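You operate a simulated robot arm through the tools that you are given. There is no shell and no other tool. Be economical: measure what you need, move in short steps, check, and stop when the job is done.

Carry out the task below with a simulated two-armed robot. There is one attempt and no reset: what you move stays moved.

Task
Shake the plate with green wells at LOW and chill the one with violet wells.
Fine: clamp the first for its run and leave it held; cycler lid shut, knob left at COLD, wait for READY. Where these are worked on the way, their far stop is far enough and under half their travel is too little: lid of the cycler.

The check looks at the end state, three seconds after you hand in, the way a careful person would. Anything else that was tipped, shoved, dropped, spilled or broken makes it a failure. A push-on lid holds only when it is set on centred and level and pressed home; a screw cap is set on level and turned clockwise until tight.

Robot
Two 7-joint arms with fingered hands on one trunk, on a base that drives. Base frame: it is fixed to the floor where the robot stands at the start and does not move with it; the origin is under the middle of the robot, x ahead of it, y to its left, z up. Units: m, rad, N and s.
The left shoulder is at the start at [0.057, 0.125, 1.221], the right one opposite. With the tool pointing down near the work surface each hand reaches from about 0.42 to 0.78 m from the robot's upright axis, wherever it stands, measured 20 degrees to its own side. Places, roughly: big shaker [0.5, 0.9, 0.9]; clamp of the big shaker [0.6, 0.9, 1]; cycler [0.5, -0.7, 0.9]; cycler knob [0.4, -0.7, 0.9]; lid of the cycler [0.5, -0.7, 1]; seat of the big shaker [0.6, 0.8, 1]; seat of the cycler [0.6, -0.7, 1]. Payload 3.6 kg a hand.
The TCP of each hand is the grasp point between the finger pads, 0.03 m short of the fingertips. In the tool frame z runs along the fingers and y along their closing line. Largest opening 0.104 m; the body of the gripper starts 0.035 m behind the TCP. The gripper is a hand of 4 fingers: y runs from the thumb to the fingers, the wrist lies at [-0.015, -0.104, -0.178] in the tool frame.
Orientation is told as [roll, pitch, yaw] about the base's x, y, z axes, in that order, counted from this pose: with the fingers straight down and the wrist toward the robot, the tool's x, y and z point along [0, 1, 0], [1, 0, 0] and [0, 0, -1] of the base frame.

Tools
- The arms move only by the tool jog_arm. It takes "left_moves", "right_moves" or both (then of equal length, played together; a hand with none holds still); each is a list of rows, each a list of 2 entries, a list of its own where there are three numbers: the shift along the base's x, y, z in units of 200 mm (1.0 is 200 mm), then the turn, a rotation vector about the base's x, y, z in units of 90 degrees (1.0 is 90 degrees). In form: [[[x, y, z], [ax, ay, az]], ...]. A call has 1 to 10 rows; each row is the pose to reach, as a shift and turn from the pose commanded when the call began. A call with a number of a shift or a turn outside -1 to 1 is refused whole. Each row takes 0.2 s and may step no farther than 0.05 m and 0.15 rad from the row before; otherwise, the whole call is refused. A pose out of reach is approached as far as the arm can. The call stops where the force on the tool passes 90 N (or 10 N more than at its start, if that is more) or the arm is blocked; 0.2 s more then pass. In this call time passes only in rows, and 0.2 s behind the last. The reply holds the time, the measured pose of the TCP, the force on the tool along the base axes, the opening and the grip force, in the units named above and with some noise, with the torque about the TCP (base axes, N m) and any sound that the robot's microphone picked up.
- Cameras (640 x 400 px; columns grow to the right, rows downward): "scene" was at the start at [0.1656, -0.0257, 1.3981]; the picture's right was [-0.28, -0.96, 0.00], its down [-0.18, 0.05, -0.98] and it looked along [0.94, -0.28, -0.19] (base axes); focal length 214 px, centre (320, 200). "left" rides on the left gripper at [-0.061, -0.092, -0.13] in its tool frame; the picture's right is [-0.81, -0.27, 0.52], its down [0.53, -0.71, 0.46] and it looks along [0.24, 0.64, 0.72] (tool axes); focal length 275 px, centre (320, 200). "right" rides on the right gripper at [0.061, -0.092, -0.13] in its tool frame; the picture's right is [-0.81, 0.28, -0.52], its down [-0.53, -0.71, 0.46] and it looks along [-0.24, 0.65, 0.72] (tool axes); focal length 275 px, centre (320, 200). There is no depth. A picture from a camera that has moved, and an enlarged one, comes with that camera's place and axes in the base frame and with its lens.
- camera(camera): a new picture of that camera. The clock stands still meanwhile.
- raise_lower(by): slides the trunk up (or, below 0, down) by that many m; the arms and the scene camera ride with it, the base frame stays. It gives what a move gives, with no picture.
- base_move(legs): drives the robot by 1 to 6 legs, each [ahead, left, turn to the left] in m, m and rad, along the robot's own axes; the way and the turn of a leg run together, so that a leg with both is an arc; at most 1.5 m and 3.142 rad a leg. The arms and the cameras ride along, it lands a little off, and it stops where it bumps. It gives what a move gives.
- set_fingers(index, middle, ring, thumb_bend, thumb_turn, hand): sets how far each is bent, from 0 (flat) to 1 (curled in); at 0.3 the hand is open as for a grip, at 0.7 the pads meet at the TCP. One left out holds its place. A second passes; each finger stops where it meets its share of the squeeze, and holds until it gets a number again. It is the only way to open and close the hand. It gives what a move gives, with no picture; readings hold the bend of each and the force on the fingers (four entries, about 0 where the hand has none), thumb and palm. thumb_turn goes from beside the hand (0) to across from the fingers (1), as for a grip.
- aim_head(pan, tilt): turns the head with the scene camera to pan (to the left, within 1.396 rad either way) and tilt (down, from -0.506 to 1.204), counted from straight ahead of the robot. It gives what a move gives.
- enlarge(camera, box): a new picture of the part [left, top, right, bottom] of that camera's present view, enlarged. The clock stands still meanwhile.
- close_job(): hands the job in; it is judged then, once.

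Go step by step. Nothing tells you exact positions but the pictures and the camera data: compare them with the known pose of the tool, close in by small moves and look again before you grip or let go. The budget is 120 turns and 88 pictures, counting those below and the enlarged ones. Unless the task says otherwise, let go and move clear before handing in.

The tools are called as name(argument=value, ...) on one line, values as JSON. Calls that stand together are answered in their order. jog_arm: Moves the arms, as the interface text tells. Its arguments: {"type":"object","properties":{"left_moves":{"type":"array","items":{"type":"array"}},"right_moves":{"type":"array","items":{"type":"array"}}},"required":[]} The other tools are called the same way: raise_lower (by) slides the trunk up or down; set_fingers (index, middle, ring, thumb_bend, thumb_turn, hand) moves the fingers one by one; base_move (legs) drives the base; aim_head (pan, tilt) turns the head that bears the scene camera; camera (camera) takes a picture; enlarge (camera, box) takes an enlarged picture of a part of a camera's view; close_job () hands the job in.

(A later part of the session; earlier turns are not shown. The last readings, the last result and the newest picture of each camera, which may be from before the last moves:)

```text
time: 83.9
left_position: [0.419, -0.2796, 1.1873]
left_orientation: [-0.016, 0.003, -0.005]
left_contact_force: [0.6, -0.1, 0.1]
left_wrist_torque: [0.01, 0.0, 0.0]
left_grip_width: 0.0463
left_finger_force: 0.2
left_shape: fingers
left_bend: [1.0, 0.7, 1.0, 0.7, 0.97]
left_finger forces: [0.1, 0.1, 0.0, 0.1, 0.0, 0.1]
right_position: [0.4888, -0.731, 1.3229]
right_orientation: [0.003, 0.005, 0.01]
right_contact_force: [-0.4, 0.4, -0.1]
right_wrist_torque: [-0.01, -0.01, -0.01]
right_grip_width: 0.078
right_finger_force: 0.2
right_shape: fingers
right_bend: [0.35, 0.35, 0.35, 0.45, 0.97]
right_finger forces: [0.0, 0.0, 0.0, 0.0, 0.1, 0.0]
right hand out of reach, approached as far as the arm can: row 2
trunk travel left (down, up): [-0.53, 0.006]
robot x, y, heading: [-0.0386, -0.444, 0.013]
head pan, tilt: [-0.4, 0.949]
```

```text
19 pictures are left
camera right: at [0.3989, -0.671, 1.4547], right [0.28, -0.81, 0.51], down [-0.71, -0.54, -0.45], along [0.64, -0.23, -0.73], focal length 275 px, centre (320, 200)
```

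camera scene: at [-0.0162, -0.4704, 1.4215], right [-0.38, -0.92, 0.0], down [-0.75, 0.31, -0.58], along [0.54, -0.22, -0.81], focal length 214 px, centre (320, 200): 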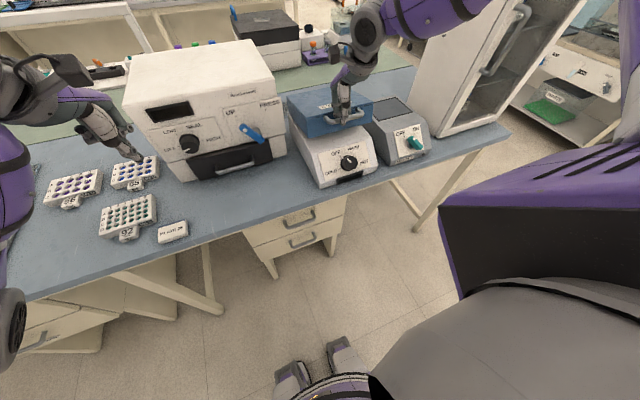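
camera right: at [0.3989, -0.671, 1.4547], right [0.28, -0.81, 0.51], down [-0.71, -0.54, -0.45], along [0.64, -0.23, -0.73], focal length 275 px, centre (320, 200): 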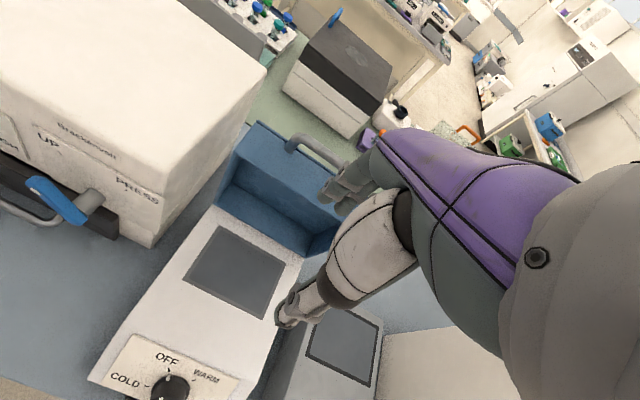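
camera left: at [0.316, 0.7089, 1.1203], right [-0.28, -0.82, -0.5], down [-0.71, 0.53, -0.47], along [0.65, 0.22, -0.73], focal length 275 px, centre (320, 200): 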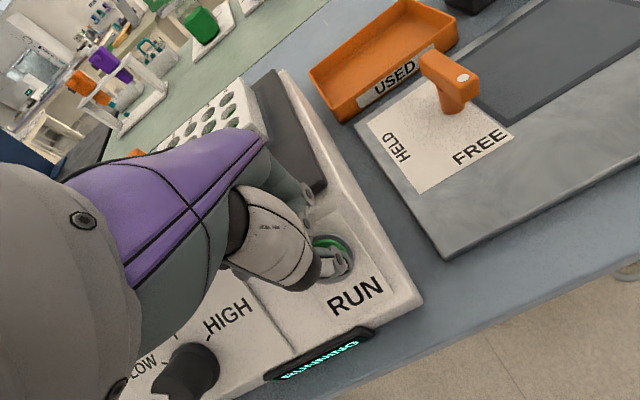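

The lid stays open by itself; the seat centre is about (0.575, −0.736, 0.982). I'll push the lid further back for clearance, using the back of the fingers gently.

base_move(legs=[[0.04, 0, 0]])

jog_arm(right_moves=[[[0, 0, -0.2], [0, 0, 0]], [[0, 0, -0.4], [0, 0, 0]], [[0, 0, -0.6], [0, 0, 0]], [[0, 0, -0.75], [0, 0, 0]], [[0.1, 0, -0.75], [0, 0, 0]], [[0.2, 0, -0.75], [0, 0, 0]], [[0.3, 0, -0.75], [0, 0, 0]]])

camera(camera="scene")

```text
time: 84.8
left_position: [0.457, -0.2798, 1.1876]
left_orientation: [-0.018, 0.004, -0.005]
left_contact_force: [-0.5, 0.2, 0.4]
left_wrist_torque: [-0.01, -0.01, 0.0]
left_grip_width: 0.0467
left_finger_force: 0.1
left_shape: fingers
left_bend: [1.0, 0.7, 1.0, 0.7, 0.97]
left_finger forces: [0.0, 0.0, 0.0, 0.0, 0.1, 0.1]
right_position: [0.5288, -0.7291, 1.3241]
right_orientation: [0.004, 0.004, 0.012]
right_contact_force: [-0.9, -0.3, 0.1]
right_wrist_torque: [-0.02, 0.01, -0.02]
right_grip_width: 0.0779
right_finger_force: 0.0
right_shape: fingers
right_bend: [0.35, 0.35, 0.35, 0.45, 0.97]
right_finger forces: [0.0, 0.1, 0.0, 0.0, 0.1, 0.0]
trunk travel left (down, up): [-0.53, 0.006]
robot x, y, heading: [0.0033, -0.4435, 0.015]
head pan, tilt: [-0.4, 0.949]
```

```text
time: 86.3
left_position: [0.4584, -0.2798, 1.1852]
left_orientation: [-0.016, 0.006, -0.006]
left_contact_force: [1.6, 0.5, 0.4]
left_wrist_torque: [0.02, -0.01, -0.02]
left_grip_width: 0.0464
left_finger_force: 0.1
left_shape: fingers
left_bend: [1.0, 0.7, 1.0, 0.7, 0.97]
left_finger forces: [0.0, 0.0, 0.0, 0.1, 0.1, 0.0]
right_position: [0.5907, -0.7288, 1.1746]
right_orientation: [0.004, 0.007, 0.011]
right_contact_force: [-0.5, 0.5, -0.8]
right_wrist_torque: [-0.02, 0.02, -0.05]
right_grip_width: 0.0779
right_finger_force: 0.6
right_shape: fingers
right_bend: [0.35, 0.36, 0.35, 0.45, 0.97]
right_finger forces: [0.1, 0.8, 0.1, 0.0, 0.1, 0.0]
trunk travel left (down, up): [-0.53, 0.006]
robot x, y, heading: [0.0007, -0.4389, 0.013]
head pan, tilt: [-0.4, 0.949]
```

```text
18 pictures are left
camera scene: at [0.0785, -0.4691, 1.4217], right [-0.38, -0.92, 0.0], down [-0.75, 0.31, -0.58], along [0.54, -0.22, -0.81], focal length 214 px, centre (320, 200)
```

scene: 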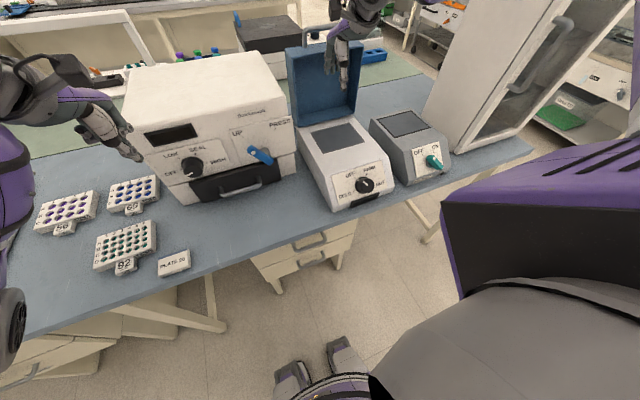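

No real contact yet at x=0.59, so there is room. I'll push a little further to open the lid more.

jog_arm(right_moves=[[[0.08, 0, 0], [0, 0, 0]], [[0.16, 0, 0], [0, 0, 0]], [[0.22, 0, 0], [0, 0, 0]]])

```text
time: 87.2
left_position: [0.4572, -0.2778, 1.1865]
left_orientation: [-0.019, 0.005, -0.004]
left_contact_force: [-0.2, -1.2, 0.0]
left_wrist_torque: [0.0, 0.01, -0.01]
left_grip_width: 0.0465
left_finger_force: 0.0
left_shape: fingers
left_bend: [1.0, 0.7, 1.0, 0.7, 0.97]
left_finger forces: [0.1, 0.0, 0.1, 0.0, 0.1, 0.1]
right_position: [0.6342, -0.7285, 1.1717]
right_orientation: [0.001, 0.005, 0.01]
right_contact_force: [-0.4, 0.3, -0.4]
right_wrist_torque: [-0.02, 0.04, -0.01]
right_grip_width: 0.0779
right_finger_force: 0.7
right_shape: fingers
right_bend: [0.35, 0.36, 0.35, 0.45, 0.97]
right_finger forces: [0.0, 1.2, 0.1, 0.0, 0.0, 0.1]
trunk travel left (down, up): [-0.53, 0.006]
robot x, y, heading: [0.0014, -0.4422, 0.01]
head pan, tilt: [-0.4, 0.949]
```

The lid is clear to beyond x≈0.68. I'll retract up and drive left to fetch the violet plate with the right hand.

jog_arm(right_moves=[[[-0.15, 0, 0.1], [0, 0, 0]], [[-0.3, 0, 0.25], [0, 0, 0]], [[-0.45, 0, 0.45], [0, 0, 0]], [[-0.6, 0, 0.6], [0, 0, 0]], [[-0.8, 0, 0.7], [0, 0, 0]], [[-0.95, 0, 0.75], [0, 0, 0]]])

set_fingers(hand="right", index=0.3, middle=0.3, ring=0.3, thumb_bend=0.3)

base_move(legs=[[0, 0.72, 0]])

camera(camera="right")

```text
time: 88.5
left_position: [0.4574, -0.2796, 1.1873]
left_orientation: [-0.018, 0.002, -0.005]
left_contact_force: [-0.4, -0.1, 0.0]
left_wrist_torque: [0.02, -0.04, 0.0]
left_grip_width: 0.0465
left_finger_force: 0.2
left_shape: fingers
left_bend: [1.0, 0.7, 1.0, 0.7, 0.97]
left_finger forces: [0.0, 0.0, 0.1, 0.0, 0.2, 0.0]
right_position: [0.4411, -0.7294, 1.3253]
right_orientation: [0.002, 0.005, 0.011]
right_contact_force: [-0.3, 0.6, 0.4]
right_wrist_torque: [-0.02, -0.01, 0.01]
right_grip_width: 0.0782
right_finger_force: 0.0
right_shape: fingers
right_bend: [0.35, 0.35, 0.35, 0.45, 0.97]
right_finger forces: [0.0, 0.0, 0.0, 0.0, 0.0, 0.1]
trunk travel left (down, up): [-0.53, 0.006]
robot x, y, heading: [-0.0005, -0.4419, 0.011]
head pan, tilt: [-0.4, 0.949]
```

```text
time: 89.5
left_position: [0.4576, -0.2792, 1.1873]
left_orientation: [-0.018, 0.007, -0.006]
left_contact_force: [0.6, -0.7, -0.3]
left_wrist_torque: [0.01, 0.05, -0.02]
left_grip_width: 0.0464
left_finger_force: 0.0
left_shape: fingers
left_bend: [1.0, 0.7, 1.0, 0.7, 0.97]
left_finger forces: [0.1, 0.0, 0.0, 0.0, 0.0, 0.1]
right_position: [0.4436, -0.7291, 1.3246]
right_orientation: [0.003, 0.006, 0.011]
right_contact_force: [-0.1, 1.2, 0.6]
right_wrist_torque: [-0.02, 0.01, 0.02]
right_grip_width: 0.1026
right_finger_force: 0.1
right_shape: fingers
right_bend: [0.3, 0.3, 0.3, 0.3, 0.97]
right_finger forces: [0.0, 0.0, 0.0, 0.0, 0.0, 0.1]
trunk travel left (down, up): [-0.53, 0.006]
robot x, y, heading: [-0.0009, -0.4401, 0.01]
head pan, tilt: [-0.4, 0.949]
```

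```text
time: 96.5
left_position: [0.4436, 0.4756, 1.1865]
left_orientation: [-0.018, 0.005, 0.009]
left_contact_force: [-0.4, -0.1, -0.6]
left_wrist_torque: [-0.02, 0.0, -0.03]
left_grip_width: 0.0463
left_finger_force: 0.0
left_shape: fingers
left_bend: [1.0, 0.7, 1.0, 0.7, 0.97]
left_finger forces: [0.0, 0.1, 0.1, 0.0, 0.0, 0.1]
right_position: [0.4355, 0.0244, 1.3243]
right_orientation: [0.005, 0.005, 0.026]
right_contact_force: [0.6, 0.5, -0.3]
right_wrist_torque: [0.0, 0.0, 0.0]
right_grip_width: 0.1027
right_finger_force: 0.0
right_shape: fingers
right_bend: [0.3, 0.3, 0.3, 0.3, 0.97]
right_finger forces: [0.1, 0.0, 0.0, 0.0, 0.0, 0.0]
trunk travel left (down, up): [-0.53, 0.006]
robot x, y, heading: [-0.0084, 0.3062, 0.023]
head pan, tilt: [-0.4, 0.949]
```

```text
17 pictures are left
camera right: at [0.3435, 0.0836, 1.4559], right [0.3, -0.81, 0.51], down [-0.7, -0.55, -0.45], along [0.65, -0.23, -0.73], focal length 275 px, centre (320, 200)
```

right: 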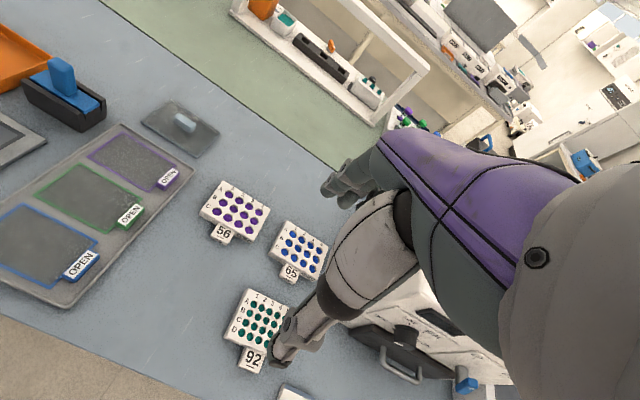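

Plate 56 is at about (0.662, 0.083). I'll move the right hand above it, thumb just right of its tab, and look again.

jog_arm(right_moves=[[[0.2, 0.02, -0.1], [0, 0, -0.016]], [[0.4, 0.05, -0.2], [0, 0, -0.016]], [[0.6, 0.07, -0.3], [0, 0, -0.016]], [[0.8, 0.09, -0.4], [0, 0, -0.016]], [[1, 0.108, -0.5], [0, 0, -0.016]], [[1, 0.108, -0.7], [0, 0, -0.016]], [[1, 0.108, -0.9], [0, 0, -0.016]]])

jog_arm(right_moves=[[[0.08, 0, -0.15], [0, 0, 0]], [[0.12, 0, -0.3], [0, 0, 0]], [[0.12, 0, -0.45], [0, 0, 0]], [[0.12, 0, -0.6], [0, 0, 0]]])

camera(camera="right")

```text
time: 98.1
left_position: [0.4448, 0.4749, 1.1858]
left_orientation: [-0.017, 0.005, 0.007]
left_contact_force: [0.2, 0.2, 0.1]
left_wrist_torque: [0.0, 0.0, -0.01]
left_grip_width: 0.0462
left_finger_force: 0.1
left_shape: fingers
left_bend: [1.0, 0.7, 1.0, 0.7, 0.97]
left_finger forces: [0.0, 0.1, 0.0, 0.0, 0.0, 0.0]
right_position: [0.6365, 0.0497, 1.141]
right_orientation: [0.003, 0.005, -0.002]
right_contact_force: [-0.6, -0.1, -0.2]
right_wrist_torque: [0.0, 0.03, 0.0]
right_grip_width: 0.1031
right_finger_force: 0.0
right_shape: fingers
right_bend: [0.3, 0.3, 0.3, 0.3, 0.97]
right_finger forces: [0.0, 0.0, 0.1, 0.1, 0.1, 0.1]
trunk travel left (down, up): [-0.53, 0.006]
robot x, y, heading: [-0.0077, 0.3057, 0.02]
head pan, tilt: [-0.4, 0.949]
```

```text
time: 99.1
left_position: [0.4449, 0.4753, 1.1865]
left_orientation: [-0.017, 0.005, 0.007]
left_contact_force: [0.2, 0.2, 0.4]
left_wrist_torque: [-0.03, -0.03, 0.0]
left_grip_width: 0.0463
left_finger_force: 0.1
left_shape: fingers
left_bend: [1.0, 0.7, 1.0, 0.7, 0.97]
left_finger forces: [0.0, 0.0, 0.1, 0.0, 0.0, 0.1]
right_position: [0.6263, 0.0398, 1.0453]
right_orientation: [0.003, 0.005, -0.001]
right_contact_force: [0.0, -0.6, 0.5]
right_wrist_torque: [-0.03, 0.01, 0.0]
right_grip_width: 0.1032
right_finger_force: 0.0
right_shape: fingers
right_bend: [0.3, 0.3, 0.3, 0.3, 0.97]
right_finger forces: [0.0, 0.0, 0.0, 0.0, 0.0, 0.0]
right hand out of reach, approached as far as the arm can: row 2, 3, 4
trunk travel left (down, up): [-0.53, 0.006]
robot x, y, heading: [-0.0083, 0.3098, 0.019]
head pan, tilt: [-0.4, 0.949]
```

```text
16 pictures are left
camera right: at [0.5362, 0.0998, 1.1759], right [0.28, -0.81, 0.51], down [-0.72, -0.53, -0.45], along [0.64, -0.24, -0.73], focal length 275 px, centre (320, 200)
```

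right: 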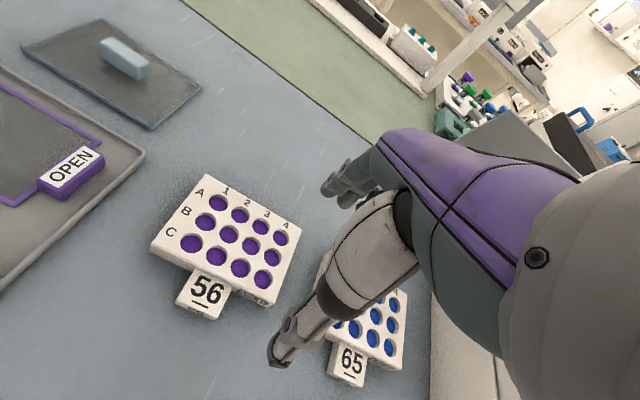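

The raised trunk limits low reach. I'll lift the hand, lower the trunk, and re-approach; the plate centre is (0.665, 0.081), yaw about +2°.

jog_arm(right_moves=[[[0, 0, 0.2], [0, 0, 0]], [[0, 0, 0.4], [0, 0, 0]], [[0, 0, 0.55], [0, 0, 0]]])

raise_lower(by=-0.12)

jog_arm(right_moves=[[[0.1, 0.01, 0], [0, 0, 0.015]], [[0.2, 0.02, 0], [0, 0, 0.025]], [[0.2, 0.02, -0.15], [0, 0, 0.025]]])

```text
time: 99.9
left_position: [0.4441, 0.4757, 1.1874]
left_orientation: [-0.018, 0.003, 0.009]
left_contact_force: [-0.3, -0.6, -0.1]
left_wrist_torque: [0.0, -0.01, -0.02]
left_grip_width: 0.0463
left_finger_force: 0.1
left_shape: fingers
left_bend: [1.0, 0.7, 1.0, 0.7, 0.97]
left_finger forces: [0.1, 0.0, 0.0, 0.0, 0.0, 0.0]
right_position: [0.6281, 0.0402, 1.1516]
right_orientation: [0.004, 0.005, -0.003]
right_contact_force: [0.0, 0.6, -0.7]
right_wrist_torque: [0.01, 0.02, 0.0]
right_grip_width: 0.1032
right_finger_force: 0.0
right_shape: fingers
right_bend: [0.3, 0.3, 0.3, 0.3, 0.97]
right_finger forces: [0.1, 0.0, 0.0, 0.0, 0.0, 0.0]
trunk travel left (down, up): [-0.53, 0.006]
robot x, y, heading: [-0.0109, 0.305, 0.02]
head pan, tilt: [-0.4, 0.949]
```

```text
time: 101.4
left_position: [0.4437, 0.4762, 1.0677]
left_orientation: [-0.016, 0.003, 0.008]
left_contact_force: [1.1, 0.1, 0.0]
left_wrist_torque: [-0.02, 0.0, -0.02]
left_grip_width: 0.0465
left_finger_force: 0.0
left_shape: fingers
left_bend: [1.0, 0.7, 1.0, 0.7, 0.97]
left_finger forces: [0.1, 0.0, 0.0, 0.0, 0.0, 0.0]
right_position: [0.6259, 0.0399, 1.0332]
right_orientation: [0.004, 0.002, -0.002]
right_contact_force: [-0.2, 0.0, -0.5]
right_wrist_torque: [-0.03, 0.03, 0.0]
right_grip_width: 0.1028
right_finger_force: 0.1
right_shape: fingers
right_bend: [0.3, 0.3, 0.3, 0.3, 0.97]
right_finger forces: [0.0, 0.1, 0.1, 0.0, 0.0, 0.0]
trunk travel left (down, up): [-0.41, 0.126]
robot x, y, heading: [-0.008, 0.3038, 0.024]
head pan, tilt: [-0.4, 0.949]
```

```text
time: 102.2
left_position: [0.4441, 0.4743, 1.0656]
left_orientation: [-0.017, 0.004, 0.01]
left_contact_force: [-0.9, 0.4, -0.7]
left_wrist_torque: [0.01, -0.01, -0.01]
left_grip_width: 0.0463
left_finger_force: 0.2
left_shape: fingers
left_bend: [1.0, 0.7, 1.0, 0.7, 0.97]
left_finger forces: [0.0, 0.2, 0.0, 0.0, 0.0, 0.0]
right_position: [0.6689, 0.0422, 1.0015]
right_orientation: [0.002, 0.006, 0.039]
right_contact_force: [-0.3, 0.3, 0.6]
right_wrist_torque: [-0.01, 0.01, -0.03]
right_grip_width: 0.1028
right_finger_force: 0.0
right_shape: fingers
right_bend: [0.3, 0.3, 0.3, 0.3, 0.97]
right_finger forces: [0.1, 0.0, 0.1, 0.0, 0.0, 0.1]
trunk travel left (down, up): [-0.41, 0.126]
robot x, y, heading: [-0.0097, 0.306, 0.024]
head pan, tilt: [-0.4, 0.949]
```

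Reach is fine now. I'll lower to just over the plate and verify the alignment.

jog_arm(right_moves=[[[-0.015, 0, -0.13], [0, 0, 0]], [[-0.015, 0, -0.25], [0, 0, 0]]])

camera(camera="right")

```text
time: 102.8
left_position: [0.4438, 0.4763, 1.0675]
left_orientation: [-0.017, 0.004, 0.007]
left_contact_force: [-0.1, -0.4, -0.5]
left_wrist_torque: [0.01, -0.02, -0.01]
left_grip_width: 0.0465
left_finger_force: 0.1
left_shape: fingers
left_bend: [1.0, 0.7, 1.0, 0.7, 0.97]
left_finger forces: [0.0, 0.1, 0.0, 0.0, 0.0, 0.0]
right_position: [0.665, 0.0426, 0.9523]
right_orientation: [0.002, 0.003, 0.038]
right_contact_force: [0.3, -0.4, 0.0]
right_wrist_torque: [-0.02, 0.0, 0.02]
right_grip_width: 0.1031
right_finger_force: 0.0
right_shape: fingers
right_bend: [0.3, 0.3, 0.3, 0.3, 0.97]
right_finger forces: [0.0, 0.0, 0.0, 0.0, 0.0, 0.0]
trunk travel left (down, up): [-0.41, 0.126]
robot x, y, heading: [-0.0058, 0.3099, 0.018]
head pan, tilt: [-0.4, 0.949]
```

```text
15 pictures are left
camera right: at [0.5715, 0.099, 1.0832], right [0.31, -0.8, 0.51], down [-0.69, -0.56, -0.45], along [0.65, -0.22, -0.73], focal length 275 px, centre (320, 200)
```

right: 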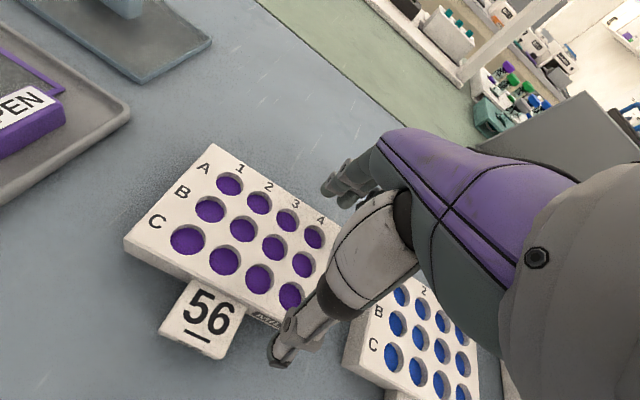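

Aligned: the thumb clears the tab. I'll go down and close gently, then moderately.

jog_arm(right_moves=[[[-0.01, 0, -0.08], [0, 0, 0]], [[-0.01, 0, -0.15], [0, 0, 0]]])

set_fingers(hand="right", index=0.4, middle=0.4, ring=0.4, thumb_bend=0.4)

set_fingers(hand="right", index=0.46, middle=0.46, ring=0.46, thumb_bend=0.5)

```text
time: 103.4
left_position: [0.4462, 0.4746, 1.066]
left_orientation: [-0.017, 0.005, 0.006]
left_contact_force: [-0.3, 0.1, 0.1]
left_wrist_torque: [0.01, 0.0, 0.02]
left_grip_width: 0.0464
left_finger_force: 0.1
left_shape: fingers
left_bend: [1.0, 0.7, 1.0, 0.7, 0.97]
left_finger forces: [0.0, 0.0, 0.1, 0.0, 0.0, 0.0]
right_position: [0.6616, 0.0435, 0.9201]
right_orientation: [0.003, 0.006, 0.039]
right_contact_force: [-0.3, 0.9, -0.1]
right_wrist_torque: [0.0, 0.0, -0.02]
right_grip_width: 0.1033
right_finger_force: 0.1
right_shape: fingers
right_bend: [0.3, 0.3, 0.3, 0.3, 0.97]
right_finger forces: [0.0, 0.0, 0.0, 0.0, 0.0, 0.0]
trunk travel left (down, up): [-0.41, 0.126]
robot x, y, heading: [-0.0087, 0.3062, 0.024]
head pan, tilt: [-0.4, 0.949]
```

```text
time: 104.4
left_position: [0.4431, 0.4743, 1.0656]
left_orientation: [-0.019, 0.005, 0.006]
left_contact_force: [0.6, -0.8, -0.5]
left_wrist_torque: [0.01, -0.04, 0.02]
left_grip_width: 0.0465
left_finger_force: 0.1
left_shape: fingers
left_bend: [1.0, 0.7, 1.0, 0.7, 0.97]
left_finger forces: [0.1, 0.0, 0.0, 0.0, 0.0, 0.1]
right_position: [0.6618, 0.0425, 0.9221]
right_orientation: [0.004, 0.006, 0.038]
right_contact_force: [-0.5, 0.5, -0.3]
right_wrist_torque: [0.02, -0.02, 0.03]
right_grip_width: 0.0937
right_finger_force: 6.7
right_shape: fingers
right_bend: [0.35, 0.38, 0.39, 0.34, 0.97]
right_finger forces: [3.7, 1.8, 1.0, 0.0, 6.4, 0.0]
trunk travel left (down, up): [-0.41, 0.126]
robot x, y, heading: [-0.0098, 0.307, 0.022]
head pan, tilt: [-0.4, 0.949]
```

```text
time: 105.4
left_position: [0.4447, 0.4742, 1.0658]
left_orientation: [-0.019, 0.006, 0.007]
left_contact_force: [-0.6, 0.0, -0.2]
left_wrist_torque: [-0.03, -0.01, 0.04]
left_grip_width: 0.0468
left_finger_force: 0.0
left_shape: fingers
left_bend: [1.0, 0.7, 1.0, 0.7, 0.97]
left_finger forces: [0.0, 0.1, 0.0, 0.0, 0.0, 0.0]
right_position: [0.6619, 0.0426, 0.9219]
right_orientation: [0.005, 0.006, 0.04]
right_contact_force: [1.6, 0.5, 0.0]
right_wrist_torque: [0.0, -0.08, -0.01]
right_grip_width: 0.0923
right_finger_force: 12.9
right_shape: fingers
right_bend: [0.38, 0.42, 0.42, 0.33, 0.96]
right_finger forces: [6.3, 4.0, 3.0, 0.0, 12.5, 0.0]
trunk travel left (down, up): [-0.41, 0.126]
robot x, y, heading: [-0.0071, 0.3094, 0.023]
head pan, tilt: [-0.4, 0.949]
```

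Held with about 13 N. I'll lift and check.

jog_arm(right_moves=[[[0, 0, 0.05], [0, 0, 0]], [[0, 0, 0.15], [0, 0, 0]], [[0, 0, 0.3], [0, 0, 0]], [[0, 0, 0.5], [0, 0, 0]]])

camera(camera="right")

```text
time: 106.4
left_position: [0.4426, 0.4748, 1.0667]
left_orientation: [-0.016, 0.003, 0.006]
left_contact_force: [0.8, 0.5, -0.8]
left_wrist_torque: [0.01, -0.04, -0.02]
left_grip_width: 0.0463
left_finger_force: 0.1
left_shape: fingers
left_bend: [1.0, 0.7, 1.0, 0.7, 0.97]
left_finger forces: [0.0, 0.0, 0.0, 0.0, 0.0, 0.0]
right_position: [0.6622, 0.0444, 1.0229]
right_orientation: [0.003, 0.004, 0.038]
right_contact_force: [0.2, -0.5, -0.2]
right_wrist_torque: [-0.02, -0.01, 0.02]
right_grip_width: 0.0918
right_finger_force: 12.8
right_shape: fingers
right_bend: [0.38, 0.42, 0.42, 0.33, 0.96]
right_finger forces: [6.2, 3.9, 3.0, 0.0, 12.6, 0.0]
trunk travel left (down, up): [-0.41, 0.126]
robot x, y, heading: [-0.0091, 0.3039, 0.019]
head pan, tilt: [-0.4, 0.949]
```

```text
14 pictures are left
camera right: at [0.5687, 0.1016, 1.1534], right [0.31, -0.8, 0.51], down [-0.69, -0.56, -0.45], along [0.65, -0.22, -0.73], focal length 275 px, centre (320, 200)
```

right: 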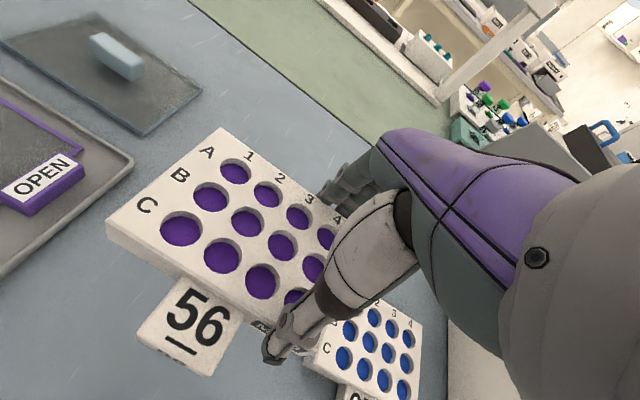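

The plate is held, turned about −4° in the grip. I'll correct yaw, raise the trunk, retract the hand high and close, then drive to the cycler.

raise_lower(by=0.12)

jog_arm(right_moves=[[[-0.05, 0, 0.15], [0, 0, 0]], [[-0.15, 0, 0.3], [0, 0, 0]], [[-0.25, 0, 0.45], [0, 0, 0]], [[-0.4, 0, 0.6], [0, 0, 0.02]], [[-0.55, 0, 0.7], [0, 0, 0.04]], [[-0.7, 0, 0.8], [0, 0, 0.04]], [[-0.85, 0, 0.85], [0, 0, 0.04]], [[-1, 0, 0.85], [0, 0, 0.04]]])

base_move(legs=[[0, 0, -0.02], [0, -0.8, 0]])

camera(camera="scene")

```text
time: 107.9
left_position: [0.4438, 0.4745, 1.1853]
left_orientation: [-0.018, 0.008, 0.007]
left_contact_force: [0.6, -0.1, -0.6]
left_wrist_torque: [-0.02, 0.0, 0.0]
left_grip_width: 0.0466
left_finger_force: 0.0
left_shape: fingers
left_bend: [1.0, 0.7, 1.0, 0.7, 0.97]
left_finger forces: [0.1, 0.0, 0.1, 0.0, 0.0, 0.1]
right_position: [0.662, 0.0426, 1.1494]
right_orientation: [0.002, -0.003, 0.041]
right_contact_force: [-0.6, -0.3, -1.2]
right_wrist_torque: [-0.08, -0.01, -0.01]
right_grip_width: 0.0921
right_finger_force: 12.6
right_shape: fingers
right_bend: [0.38, 0.42, 0.42, 0.33, 0.96]
right_finger forces: [6.1, 3.9, 2.9, 0.1, 12.6, 0.0]
trunk travel left (down, up): [-0.53, 0.006]
robot x, y, heading: [-0.0105, 0.3073, 0.018]
head pan, tilt: [-0.4, 0.949]
```

```text
time: 109.7
left_position: [0.444, 0.4747, 1.1874]
left_orientation: [-0.019, 0.004, 0.006]
left_contact_force: [-0.9, 0.3, 0.7]
left_wrist_torque: [-0.01, 0.0, 0.0]
left_grip_width: 0.0463
left_finger_force: 0.1
left_shape: fingers
left_bend: [1.0, 0.7, 1.0, 0.7, 0.97]
left_finger forces: [0.0, 0.1, 0.0, 0.1, 0.0, 0.0]
right_position: [0.4583, 0.0426, 1.3193]
right_orientation: [0.004, -0.009, 0.102]
right_contact_force: [0.0, 0.8, -0.6]
right_wrist_torque: [-0.05, -0.01, 0.0]
right_grip_width: 0.0917
right_finger_force: 12.4
right_shape: fingers
right_bend: [0.39, 0.42, 0.42, 0.33, 0.96]
right_finger forces: [6.1, 3.8, 2.9, 0.1, 12.5, 0.0]
trunk travel left (down, up): [-0.53, 0.006]
robot x, y, heading: [-0.0093, 0.3089, 0.02]
head pan, tilt: [-0.4, 0.949]
```

```text
time: 117.6
left_position: [0.4495, -0.3485, 1.1866]
left_orientation: [-0.018, 0.007, -0.008]
left_contact_force: [-0.8, 0.8, 0.6]
left_wrist_torque: [0.0, 0.04, -0.01]
left_grip_width: 0.0464
left_finger_force: 0.0
left_shape: fingers
left_bend: [1.0, 0.7, 1.0, 0.7, 0.97]
left_finger forces: [0.0, 0.0, 0.1, 0.1, 0.0, 0.0]
right_position: [0.4572, -0.78, 1.3197]
right_orientation: [0.004, -0.009, 0.08]
right_contact_force: [-0.1, 0.3, -0.7]
right_wrist_torque: [0.01, 0.03, 0.0]
right_grip_width: 0.092
right_finger_force: 12.9
right_shape: fingers
right_bend: [0.39, 0.42, 0.42, 0.33, 0.96]
right_finger forces: [6.0, 4.0, 2.8, 0.0, 12.4, 0.0]
trunk travel left (down, up): [-0.53, 0.006]
robot x, y, heading: [-0.0114, -0.5115, -0.0]
head pan, tilt: [-0.4, 0.949]
```

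```text
13 pictures are left
camera scene: at [0.0686, -0.5362, 1.4218], right [-0.39, -0.92, 0.0], down [-0.75, 0.31, -0.58], along [0.54, -0.22, -0.81], focal length 214 px, centre (320, 200)
```

scene: 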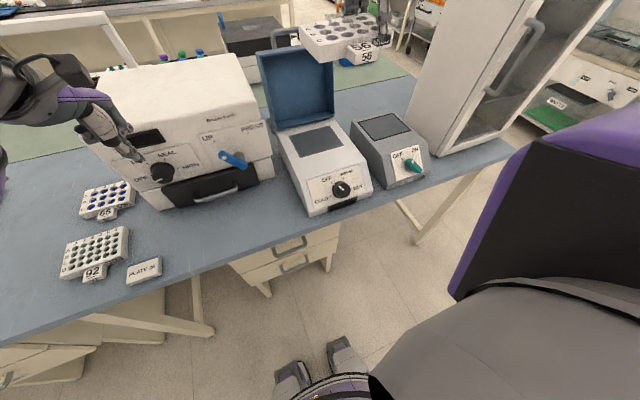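

The lid is still open. I'll descend in front of the lid and check the plate against the seat.

jog_arm(right_moves=[[[0.1, 0, -0.15], [0, 0, 0.014]], [[0.2, 0.01, -0.3], [0, 0, 0.014]], [[0.3, 0.02, -0.45], [0, 0, 0.014]], [[0.4, 0.025, -0.6], [0, 0, 0.014]], [[0.5, 0.025, -0.75], [0, 0, 0.014]], [[0.6, 0.025, -0.9], [0, 0, 0.014]], [[0.63, 0.025, -1.0], [0, 0, 0.014]]])

enlarge(camera="scene", box=[250, 60, 410, 160])

```text
time: 119.2
left_position: [0.4491, -0.3479, 1.1862]
left_orientation: [-0.018, 0.005, -0.011]
left_contact_force: [0.1, -0.4, -0.5]
left_wrist_torque: [-0.01, 0.0, -0.02]
left_grip_width: 0.0462
left_finger_force: 0.1
left_shape: fingers
left_bend: [1.0, 0.7, 1.0, 0.7, 0.97]
left_finger forces: [0.0, 0.0, 0.0, 0.1, 0.0, 0.1]
right_position: [0.5836, -0.772, 1.1178]
right_orientation: [0.004, -0.007, 0.104]
right_contact_force: [-0.2, -0.1, -1.2]
right_wrist_torque: [-0.03, -0.03, 0.0]
right_grip_width: 0.0919
right_finger_force: 12.3
right_shape: fingers
right_bend: [0.39, 0.42, 0.42, 0.33, 0.96]
right_finger forces: [6.0, 3.9, 2.8, 0.0, 12.2, 0.0]
trunk travel left (down, up): [-0.53, 0.006]
robot x, y, heading: [-0.0111, -0.51, 0.003]
head pan, tilt: [-0.4, 0.949]
```

```text
4.00 times, centred on (330, 110) of scene
camera zoom: at [0.0686, -0.5363, 1.4218], right [-0.39, -0.92, 0.0], down [-0.75, 0.31, -0.58], along [0.54, -0.22, -0.81], focal length 858 px, centre (280, 560)
```

zoom: 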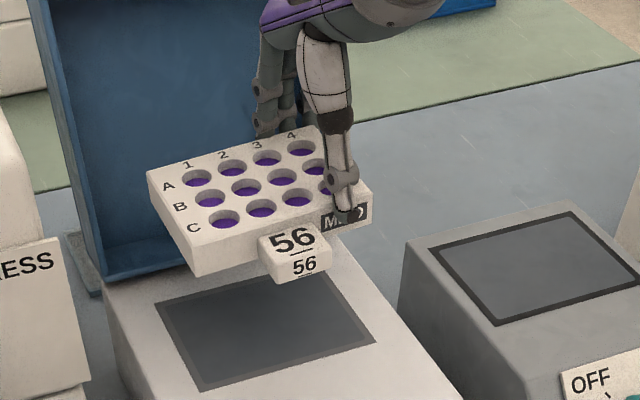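

The plate's left side droops about 4°; otherwise it is aligned over the seat (0.578, −0.735). I'll level it and descend.

jog_arm(right_moves=[[[0.01, 0, -0.1], [0.046, 0, 0]], [[0.01, 0, -0.22], [0.046, 0, 0]], [[0.01, 0, -0.35], [0.046, 0, 0]]])

enlarge(camera="scene", box=[250, 60, 410, 160])

```text
time: 120.0
left_position: [0.4499, -0.3486, 1.1862]
left_orientation: [-0.017, 0.006, -0.01]
left_contact_force: [-0.5, -0.2, 0.3]
left_wrist_torque: [0.02, -0.02, -0.02]
left_grip_width: 0.0462
left_finger_force: 0.0
left_shape: fingers
left_bend: [1.0, 0.7, 1.0, 0.7, 0.97]
left_finger forces: [0.0, 0.0, 0.0, 0.0, 0.1, 0.0]
right_position: [0.5839, -0.7728, 1.0489]
right_orientation: [0.075, -0.016, 0.104]
right_contact_force: [0.2, -0.2, -1.3]
right_wrist_torque: [-0.02, -0.01, 0.0]
right_grip_width: 0.0919
right_finger_force: 13.4
right_shape: fingers
right_bend: [0.39, 0.42, 0.42, 0.33, 0.96]
right_finger forces: [6.1, 4.0, 2.7, 0.1, 12.3, 0.0]
trunk travel left (down, up): [-0.53, 0.006]
robot x, y, heading: [-0.0071, -0.5055, 0.005]
head pan, tilt: [-0.4, 0.949]
```

```text
4.00 times, centred on (330, 110) of scene
camera zoom: at [0.0692, -0.5363, 1.4217], right [-0.39, -0.92, 0.0], down [-0.75, 0.31, -0.58], along [0.54, -0.22, -0.81], focal length 858 px, centre (280, 560)
```

zoom: 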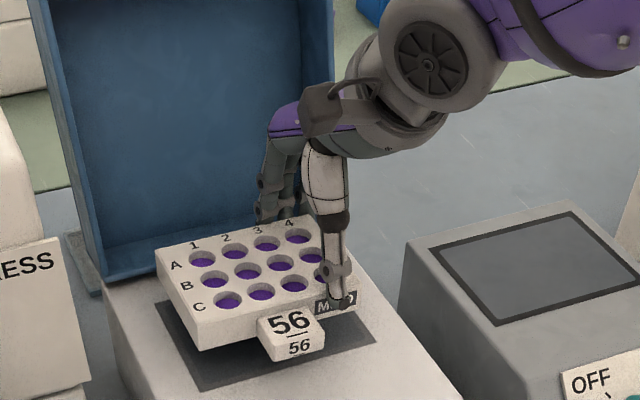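

Level and centred (about 4 mm left). I'll nudge right and lower to contact.

jog_arm(right_moves=[[[0, -0.02, -0.06], [0, 0, 0]], [[0, -0.02, -0.09], [0, 0, 0]], [[0, -0.02, -0.115], [0, 0, 0]], [[0, -0.02, -0.135], [0, 0, 0]]])

```text
time: 121.0
left_position: [0.4489, -0.348, 1.1862]
left_orientation: [-0.016, 0.006, -0.009]
left_contact_force: [-1.1, 1.3, 0.7]
left_wrist_torque: [0.0, -0.03, 0.0]
left_grip_width: 0.0465
left_finger_force: 0.0
left_shape: fingers
left_bend: [1.0, 0.7, 1.0, 0.7, 0.97]
left_finger forces: [0.1, 0.0, 0.0, 0.1, 0.1, 0.0]
right_position: [0.5864, -0.7791, 1.0227]
right_orientation: [0.076, -0.016, 0.101]
right_contact_force: [-0.1, -0.2, -1.3]
right_wrist_torque: [0.02, -0.03, 0.02]
right_grip_width: 0.0918
right_finger_force: 12.4
right_shape: fingers
right_bend: [0.39, 0.42, 0.42, 0.33, 0.96]
right_finger forces: [6.0, 3.8, 2.9, 0.0, 12.3, 0.0]
trunk travel left (down, up): [-0.53, 0.006]
robot x, y, heading: [-0.0079, -0.5078, 0.004]
head pan, tilt: [-0.4, 0.949]
```

jog_arm(right_moves=[[[0, 0.01, -0.015], [0, 0, 0]], [[0, 0.01, -0.03], [0, 0, 0]], [[0, 0.01, -0.042], [0, 0, 0]]])

enlarge(camera="scene", box=[266, 90, 378, 160])

```text
time: 121.8
left_position: [0.4481, -0.3484, 1.1866]
left_orientation: [-0.018, 0.002, -0.01]
left_contact_force: [-1.0, -0.3, -0.4]
left_wrist_torque: [0.01, 0.0, -0.01]
left_grip_width: 0.0462
left_finger_force: 0.0
left_shape: fingers
left_bend: [1.0, 0.7, 1.0, 0.7, 0.97]
left_finger forces: [0.1, 0.0, 0.0, 0.1, 0.0, 0.0]
right_position: [0.5858, -0.7772, 1.0167]
right_orientation: [0.077, -0.023, 0.102]
right_contact_force: [-0.8, -1.2, 10.4]
right_wrist_torque: [-0.07, 0.29, 0.01]
right_grip_width: 0.0924
right_finger_force: 12.4
right_shape: fingers
right_bend: [0.39, 0.42, 0.43, 0.33, 0.96]
right_finger forces: [5.6, 3.4, 2.4, 0.1, 14.7, 0.0]
trunk travel left (down, up): [-0.53, 0.006]
robot x, y, heading: [-0.0092, -0.5073, 0.007]
head pan, tilt: [-0.4, 0.949]
```

```text
5.71 times, centred on (322, 125) of scene
camera zoom: at [0.067, -0.5358, 1.4221], right [-0.39, -0.92, 0.0], down [-0.75, 0.31, -0.58], along [0.54, -0.23, -0.81], focal length 1226 px, centre (309, 629)
```

zoom: 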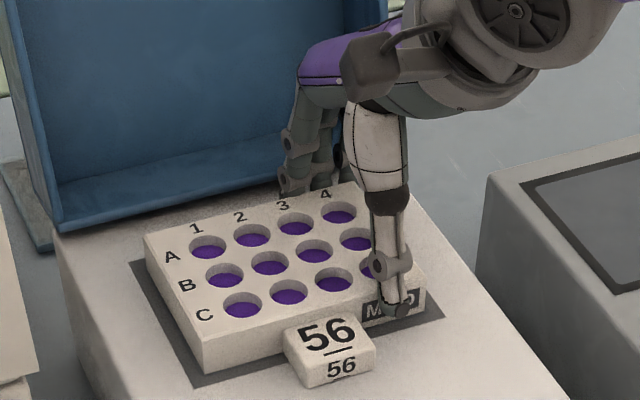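

The plate is on the seat within its outline. I'll release fully and check.

set_fingers(hand="right", index=0.3, middle=0.3, ring=0.3, thumb_bend=0.24)

enlarge(camera="scene", box=[266, 90, 378, 160])

```text
time: 122.8
left_position: [0.4488, -0.3487, 1.1864]
left_orientation: [-0.018, 0.005, -0.01]
left_contact_force: [0.5, 0.5, 0.4]
left_wrist_torque: [-0.03, -0.03, 0.03]
left_grip_width: 0.0463
left_finger_force: 0.0
left_shape: fingers
left_bend: [1.0, 0.7, 1.0, 0.7, 0.97]
left_finger forces: [0.1, 0.2, 0.1, 0.0, 0.1, 0.0]
right_position: [0.586, -0.7758, 1.0134]
right_orientation: [0.076, -0.016, 0.104]
right_contact_force: [0.6, -0.4, 0.0]
right_wrist_torque: [-0.01, -0.02, -0.02]
right_grip_width: 0.1076
right_finger_force: 0.1
right_shape: fingers
right_bend: [0.3, 0.3, 0.3, 0.24, 0.97]
right_finger forces: [0.0, 0.1, 0.1, 0.0, 0.0, 0.1]
trunk travel left (down, up): [-0.53, 0.006]
robot x, y, heading: [-0.0106, -0.5073, 0.007]
head pan, tilt: [-0.4, 0.949]
```

```text
5.71 times, centred on (322, 125) of scene
camera zoom: at [0.0684, -0.5361, 1.4218], right [-0.39, -0.92, 0.0], down [-0.75, 0.31, -0.58], along [0.54, -0.22, -0.81], focal length 1226 px, centre (309, 629)
```

zoom: 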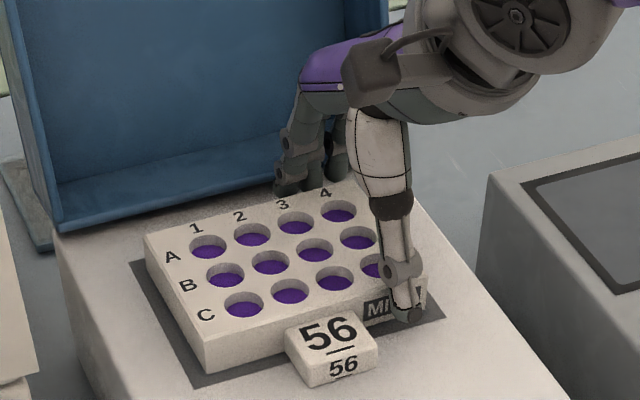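

The plate sits well and did not shift. I'll lift off straight up, retreat, and drive the base a bit closer to close the lid.

jog_arm(right_moves=[[[0, 0, 0.1], [0, 0, 0]], [[0, 0, 0.25], [0, 0, 0]], [[-0.03, 0, 0.45], [-0.046, 0, -0.03]], [[-0.1, 0, 0.65], [-0.046, 0, -0.06]], [[-0.2, 0, 0.85], [-0.046, 0, -0.06]], [[-0.35, 0.1, 1.0], [-0.046, 0, -0.06]], [[-0.5, 0.2, 1.0], [-0.046, 0, -0.06]]])

jog_arm(right_moves=[[[-0.1, 0, 0.2], [0, 0, 0]], [[-0.1, 0, 0.4], [0, 0, 0]], [[-0.1, 0, 0.55], [0, 0, 0]]])

base_move(legs=[[0.1, 0, 0]])

camera(camera="scene")

camera(camera="right")

```text
time: 124.4
left_position: [0.4484, -0.3483, 1.1875]
left_orientation: [-0.017, 0.002, -0.01]
left_contact_force: [0.4, -0.1, -0.3]
left_wrist_torque: [0.03, -0.02, 0.01]
left_grip_width: 0.0466
left_finger_force: 0.1
left_shape: fingers
left_bend: [1.0, 0.7, 1.0, 0.7, 0.97]
left_finger forces: [0.0, 0.0, 0.0, 0.0, 0.0, 0.0]
right_position: [0.4855, -0.7335, 1.2157]
right_orientation: [0.002, -0.013, 0.01]
right_contact_force: [0.5, 0.0, -0.1]
right_wrist_torque: [0.05, -0.01, -0.02]
right_grip_width: 0.1078
right_finger_force: 0.0
right_shape: fingers
right_bend: [0.3, 0.3, 0.3, 0.24, 0.97]
right_finger forces: [0.1, 0.1, 0.0, 0.0, 0.0, 0.0]
trunk travel left (down, up): [-0.53, 0.006]
robot x, y, heading: [-0.0123, -0.5105, 0.005]
head pan, tilt: [-0.4, 0.949]
```

```text
time: 125.2
left_position: [0.4482, -0.3486, 1.1868]
left_orientation: [-0.017, 0.005, -0.011]
left_contact_force: [0.2, -1.1, -0.4]
left_wrist_torque: [0.03, -0.02, 0.0]
left_grip_width: 0.0466
left_finger_force: 0.1
left_shape: fingers
left_bend: [1.0, 0.7, 1.0, 0.7, 0.97]
left_finger forces: [0.0, 0.0, 0.0, 0.0, 0.1, 0.0]
right_position: [0.464, -0.736, 1.3279]
right_orientation: [0.004, -0.011, 0.013]
right_contact_force: [-0.5, -0.2, -0.1]
right_wrist_torque: [-0.02, 0.01, 0.03]
right_grip_width: 0.108
right_finger_force: 0.0
right_shape: fingers
right_bend: [0.3, 0.3, 0.3, 0.24, 0.97]
right_finger forces: [0.0, 0.1, 0.0, 0.0, 0.0, 0.0]
trunk travel left (down, up): [-0.53, 0.006]
robot x, y, heading: [-0.0088, -0.5093, 0.002]
head pan, tilt: [-0.4, 0.949]
```

```text
time: 126.4
left_position: [0.5474, -0.349, 1.1856]
left_orientation: [-0.018, 0.003, -0.012]
left_contact_force: [0.2, -0.3, -0.3]
left_wrist_torque: [0.0, -0.02, 0.01]
left_grip_width: 0.0464
left_finger_force: 0.1
left_shape: fingers
left_bend: [1.0, 0.7, 1.0, 0.7, 0.97]
left_finger forces: [0.0, 0.0, 0.0, 0.0, 0.0, 0.0]
right_position: [0.5626, -0.7359, 1.3279]
right_orientation: [0.001, -0.013, 0.009]
right_contact_force: [-0.1, -0.9, 0.2]
right_wrist_torque: [0.01, -0.01, 0.01]
right_grip_width: 0.1078
right_finger_force: 0.0
right_shape: fingers
right_bend: [0.3, 0.3, 0.3, 0.24, 0.97]
right_finger forces: [0.0, 0.0, 0.0, 0.0, 0.0, 0.0]
trunk travel left (down, up): [-0.53, 0.006]
robot x, y, heading: [0.0912, -0.5109, -0.002]
head pan, tilt: [-0.4, 0.949]
```

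```text
8 pictures are left
camera scene: at [0.1666, -0.5361, 1.4219], right [-0.39, -0.92, 0.0], down [-0.75, 0.32, -0.58], along [0.54, -0.23, -0.81], focal length 214 px, centre (320, 200)
```

scene: 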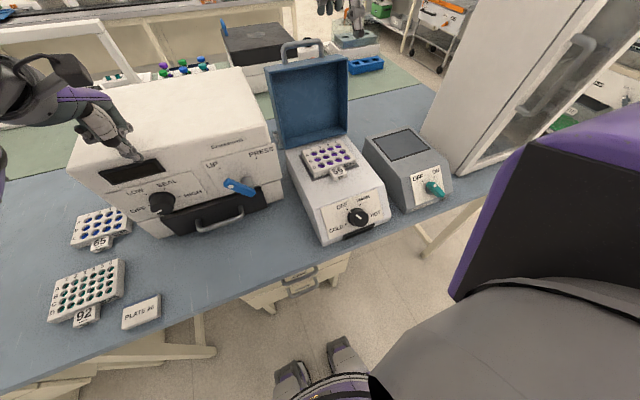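

```text
7 pictures are left
camera right: at [0.468, -0.6763, 1.4577], right [0.28, -0.81, 0.52], down [-0.7, -0.54, -0.47], along [0.66, -0.24, -0.72], focal length 275 px, centre (320, 200)
```

right: 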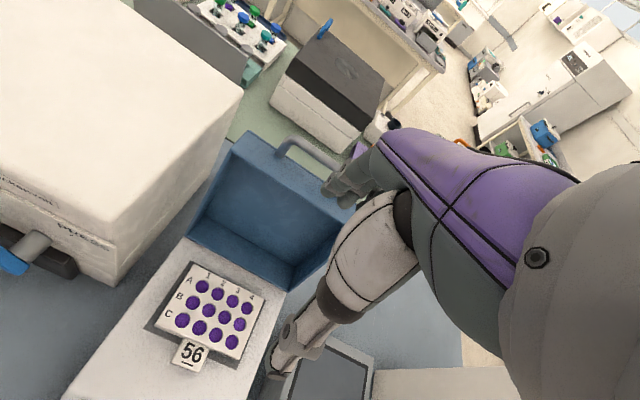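

Only 7 pictures remain, so I'll be sparing. The handle bar is triangulated at (0.740, −0.69…−0.77, 1.224); I'll come down over it with the thumb in front and fingers behind.

set_fingers(hand="right", index=0.5, middle=0.5, ring=0.5, thumb_bend=0.5)

jog_arm(right_moves=[[[0.18, 0, 0], [0, 0.008, 0]], [[0.36, 0.01, 0], [0, 0.008, 0]], [[0.54, 0.02, 0], [0, 0.008, 0]], [[0.72, 0.02, 0], [0, 0.008, 0]], [[0.89, 0.02, 0], [0, 0.008, 0]], [[0.89, 0.02, -0.15], [0, 0.008, 0]], [[0.89, 0.02, -0.25], [0, 0.008, 0]]])

enlarge(camera="scene", box=[250, 0, 410, 100])

```text
time: 127.4
left_position: [0.5479, -0.3475, 1.1857]
left_orientation: [-0.018, 0.003, -0.012]
left_contact_force: [0.1, 0.6, 0.0]
left_wrist_torque: [0.0, -0.01, -0.05]
left_grip_width: 0.0462
left_finger_force: 0.1
left_shape: fingers
left_bend: [1.0, 0.7, 1.0, 0.7, 0.97]
left_finger forces: [0.0, 0.0, 0.0, 0.1, 0.0, 0.0]
right_position: [0.5615, -0.7366, 1.3287]
right_orientation: [0.001, -0.012, 0.009]
right_contact_force: [-0.4, -0.4, -0.3]
right_wrist_torque: [0.01, 0.0, 0.02]
right_grip_width: 0.0528
right_finger_force: 0.1
right_shape: fingers
right_bend: [0.5, 0.5, 0.5, 0.5, 0.97]
right_finger forces: [0.0, 0.0, 0.0, 0.1, 0.1, 0.0]
trunk travel left (down, up): [-0.53, 0.006]
robot x, y, heading: [0.0959, -0.5066, 0.002]
head pan, tilt: [-0.4, 0.949]
```

```text
time: 129.0
left_position: [0.5484, -0.348, 1.1857]
left_orientation: [-0.018, 0.006, -0.013]
left_contact_force: [-0.4, 0.1, 0.8]
left_wrist_torque: [-0.04, -0.01, 0.01]
left_grip_width: 0.0465
left_finger_force: 0.0
left_shape: fingers
left_bend: [1.0, 0.7, 1.0, 0.7, 0.97]
left_finger forces: [0.0, 0.0, 0.0, 0.0, 0.0, 0.0]
right_position: [0.734, -0.745, 1.2857]
right_orientation: [0.004, 0.0, 0.007]
right_contact_force: [-1.1, 0.8, -0.2]
right_wrist_torque: [0.03, 0.03, 0.03]
right_grip_width: 0.0525
right_finger_force: 0.1
right_shape: fingers
right_bend: [0.5, 0.5, 0.5, 0.5, 0.98]
right_finger forces: [0.0, 0.0, 0.0, 0.1, 0.0, 0.0]
right hand out of reach, approached as far as the arm can: row 5, 6, 7
trunk travel left (down, up): [-0.53, 0.006]
robot x, y, heading: [0.0872, -0.5065, 0.004]
head pan, tilt: [-0.4, 0.949]
```

```text
4.00 times, centred on (330, 50) of scene
camera zoom: at [0.1678, -0.5365, 1.4217], right [-0.39, -0.92, 0.0], down [-0.75, 0.32, -0.58], along [0.54, -0.23, -0.81], focal length 858 px, centre (280, 800)
```

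zoom: 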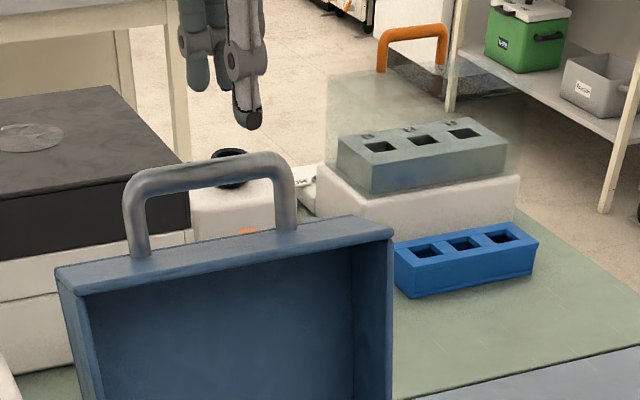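

The hand is short of reach by a bit. I'll raise the left hand for clearance, drive 3 cm ahead, and then settle over the bar.

jog_arm(left_moves=[[[0, 0, 0.2], [0, 0, 0]], [[0, 0, 0.4], [0, 0, 0]]])

base_move(legs=[[0.03, 0, 0]])

jog_arm(right_moves=[[[-0.05, 0.03, 0], [0, 0, 0]], [[-0.1, 0.055, 0], [0, 0, 0]]])

```text
time: 129.6
left_position: [0.5475, -0.3478, 1.2649]
left_orientation: [-0.016, 0.002, -0.012]
left_contact_force: [-0.2, 0.4, -0.9]
left_wrist_torque: [0.0, -0.02, 0.01]
left_grip_width: 0.0465
left_finger_force: 0.0
left_shape: fingers
left_bend: [1.0, 0.7, 1.0, 0.7, 0.97]
left_finger forces: [0.0, 0.0, 0.0, 0.1, 0.1, 0.0]
right_position: [0.7333, -0.7445, 1.2867]
right_orientation: [0.004, -0.001, 0.009]
right_contact_force: [-0.3, -0.4, 0.3]
right_wrist_torque: [-0.02, -0.01, 0.02]
right_grip_width: 0.0526
right_finger_force: 0.0
right_shape: fingers
right_bend: [0.5, 0.5, 0.5, 0.5, 0.98]
right_finger forces: [0.0, 0.0, 0.0, 0.0, 0.0, 0.1]
trunk travel left (down, up): [-0.53, 0.006]
robot x, y, heading: [0.0866, -0.5115, 0.003]
head pan, tilt: [-0.4, 0.949]
```

```text
time: 130.4
left_position: [0.5767, -0.3475, 1.2659]
left_orientation: [-0.018, 0.0, -0.012]
left_contact_force: [0.6, 0.6, 0.4]
left_wrist_torque: [0.01, -0.01, -0.01]
left_grip_width: 0.0465
left_finger_force: 0.1
left_shape: fingers
left_bend: [1.0, 0.7, 1.0, 0.7, 0.97]
left_finger forces: [0.1, 0.1, 0.0, 0.0, 0.0, 0.0]
right_position: [0.7606, -0.7448, 1.2887]
right_orientation: [0.002, -0.004, 0.009]
right_contact_force: [-0.4, 0.3, -0.9]
right_wrist_torque: [-0.03, -0.04, -0.01]
right_grip_width: 0.0526
right_finger_force: 0.1
right_shape: fingers
right_bend: [0.5, 0.5, 0.5, 0.5, 0.98]
right_finger forces: [0.0, 0.0, 0.0, 0.0, 0.0, 0.0]
trunk travel left (down, up): [-0.53, 0.006]
robot x, y, heading: [0.1248, -0.5104, -0.0]
head pan, tilt: [-0.4, 0.949]
```

```text
time: 131.0
left_position: [0.5776, -0.35, 1.2655]
left_orientation: [-0.018, 0.002, -0.015]
left_contact_force: [-0.1, -0.7, -0.3]
left_wrist_torque: [0.02, 0.04, 0.0]
left_grip_width: 0.0465
left_finger_force: 0.1
left_shape: fingers
left_bend: [1.0, 0.7, 1.0, 0.7, 0.97]
left_finger forces: [0.0, 0.1, 0.0, 0.0, 0.0, 0.0]
right_position: [0.7439, -0.7333, 1.2858]
right_orientation: [0.004, 0.0, 0.01]
right_contact_force: [0.0, 0.1, 0.9]
right_wrist_torque: [0.0, 0.04, -0.01]
right_grip_width: 0.0523
right_finger_force: 0.0
right_shape: fingers
right_bend: [0.5, 0.5, 0.5, 0.5, 0.98]
right_finger forces: [0.0, 0.0, 0.0, 0.1, 0.0, 0.1]
trunk travel left (down, up): [-0.53, 0.006]
robot x, y, heading: [0.1215, -0.5073, 0.002]
head pan, tilt: [-0.4, 0.949]
```

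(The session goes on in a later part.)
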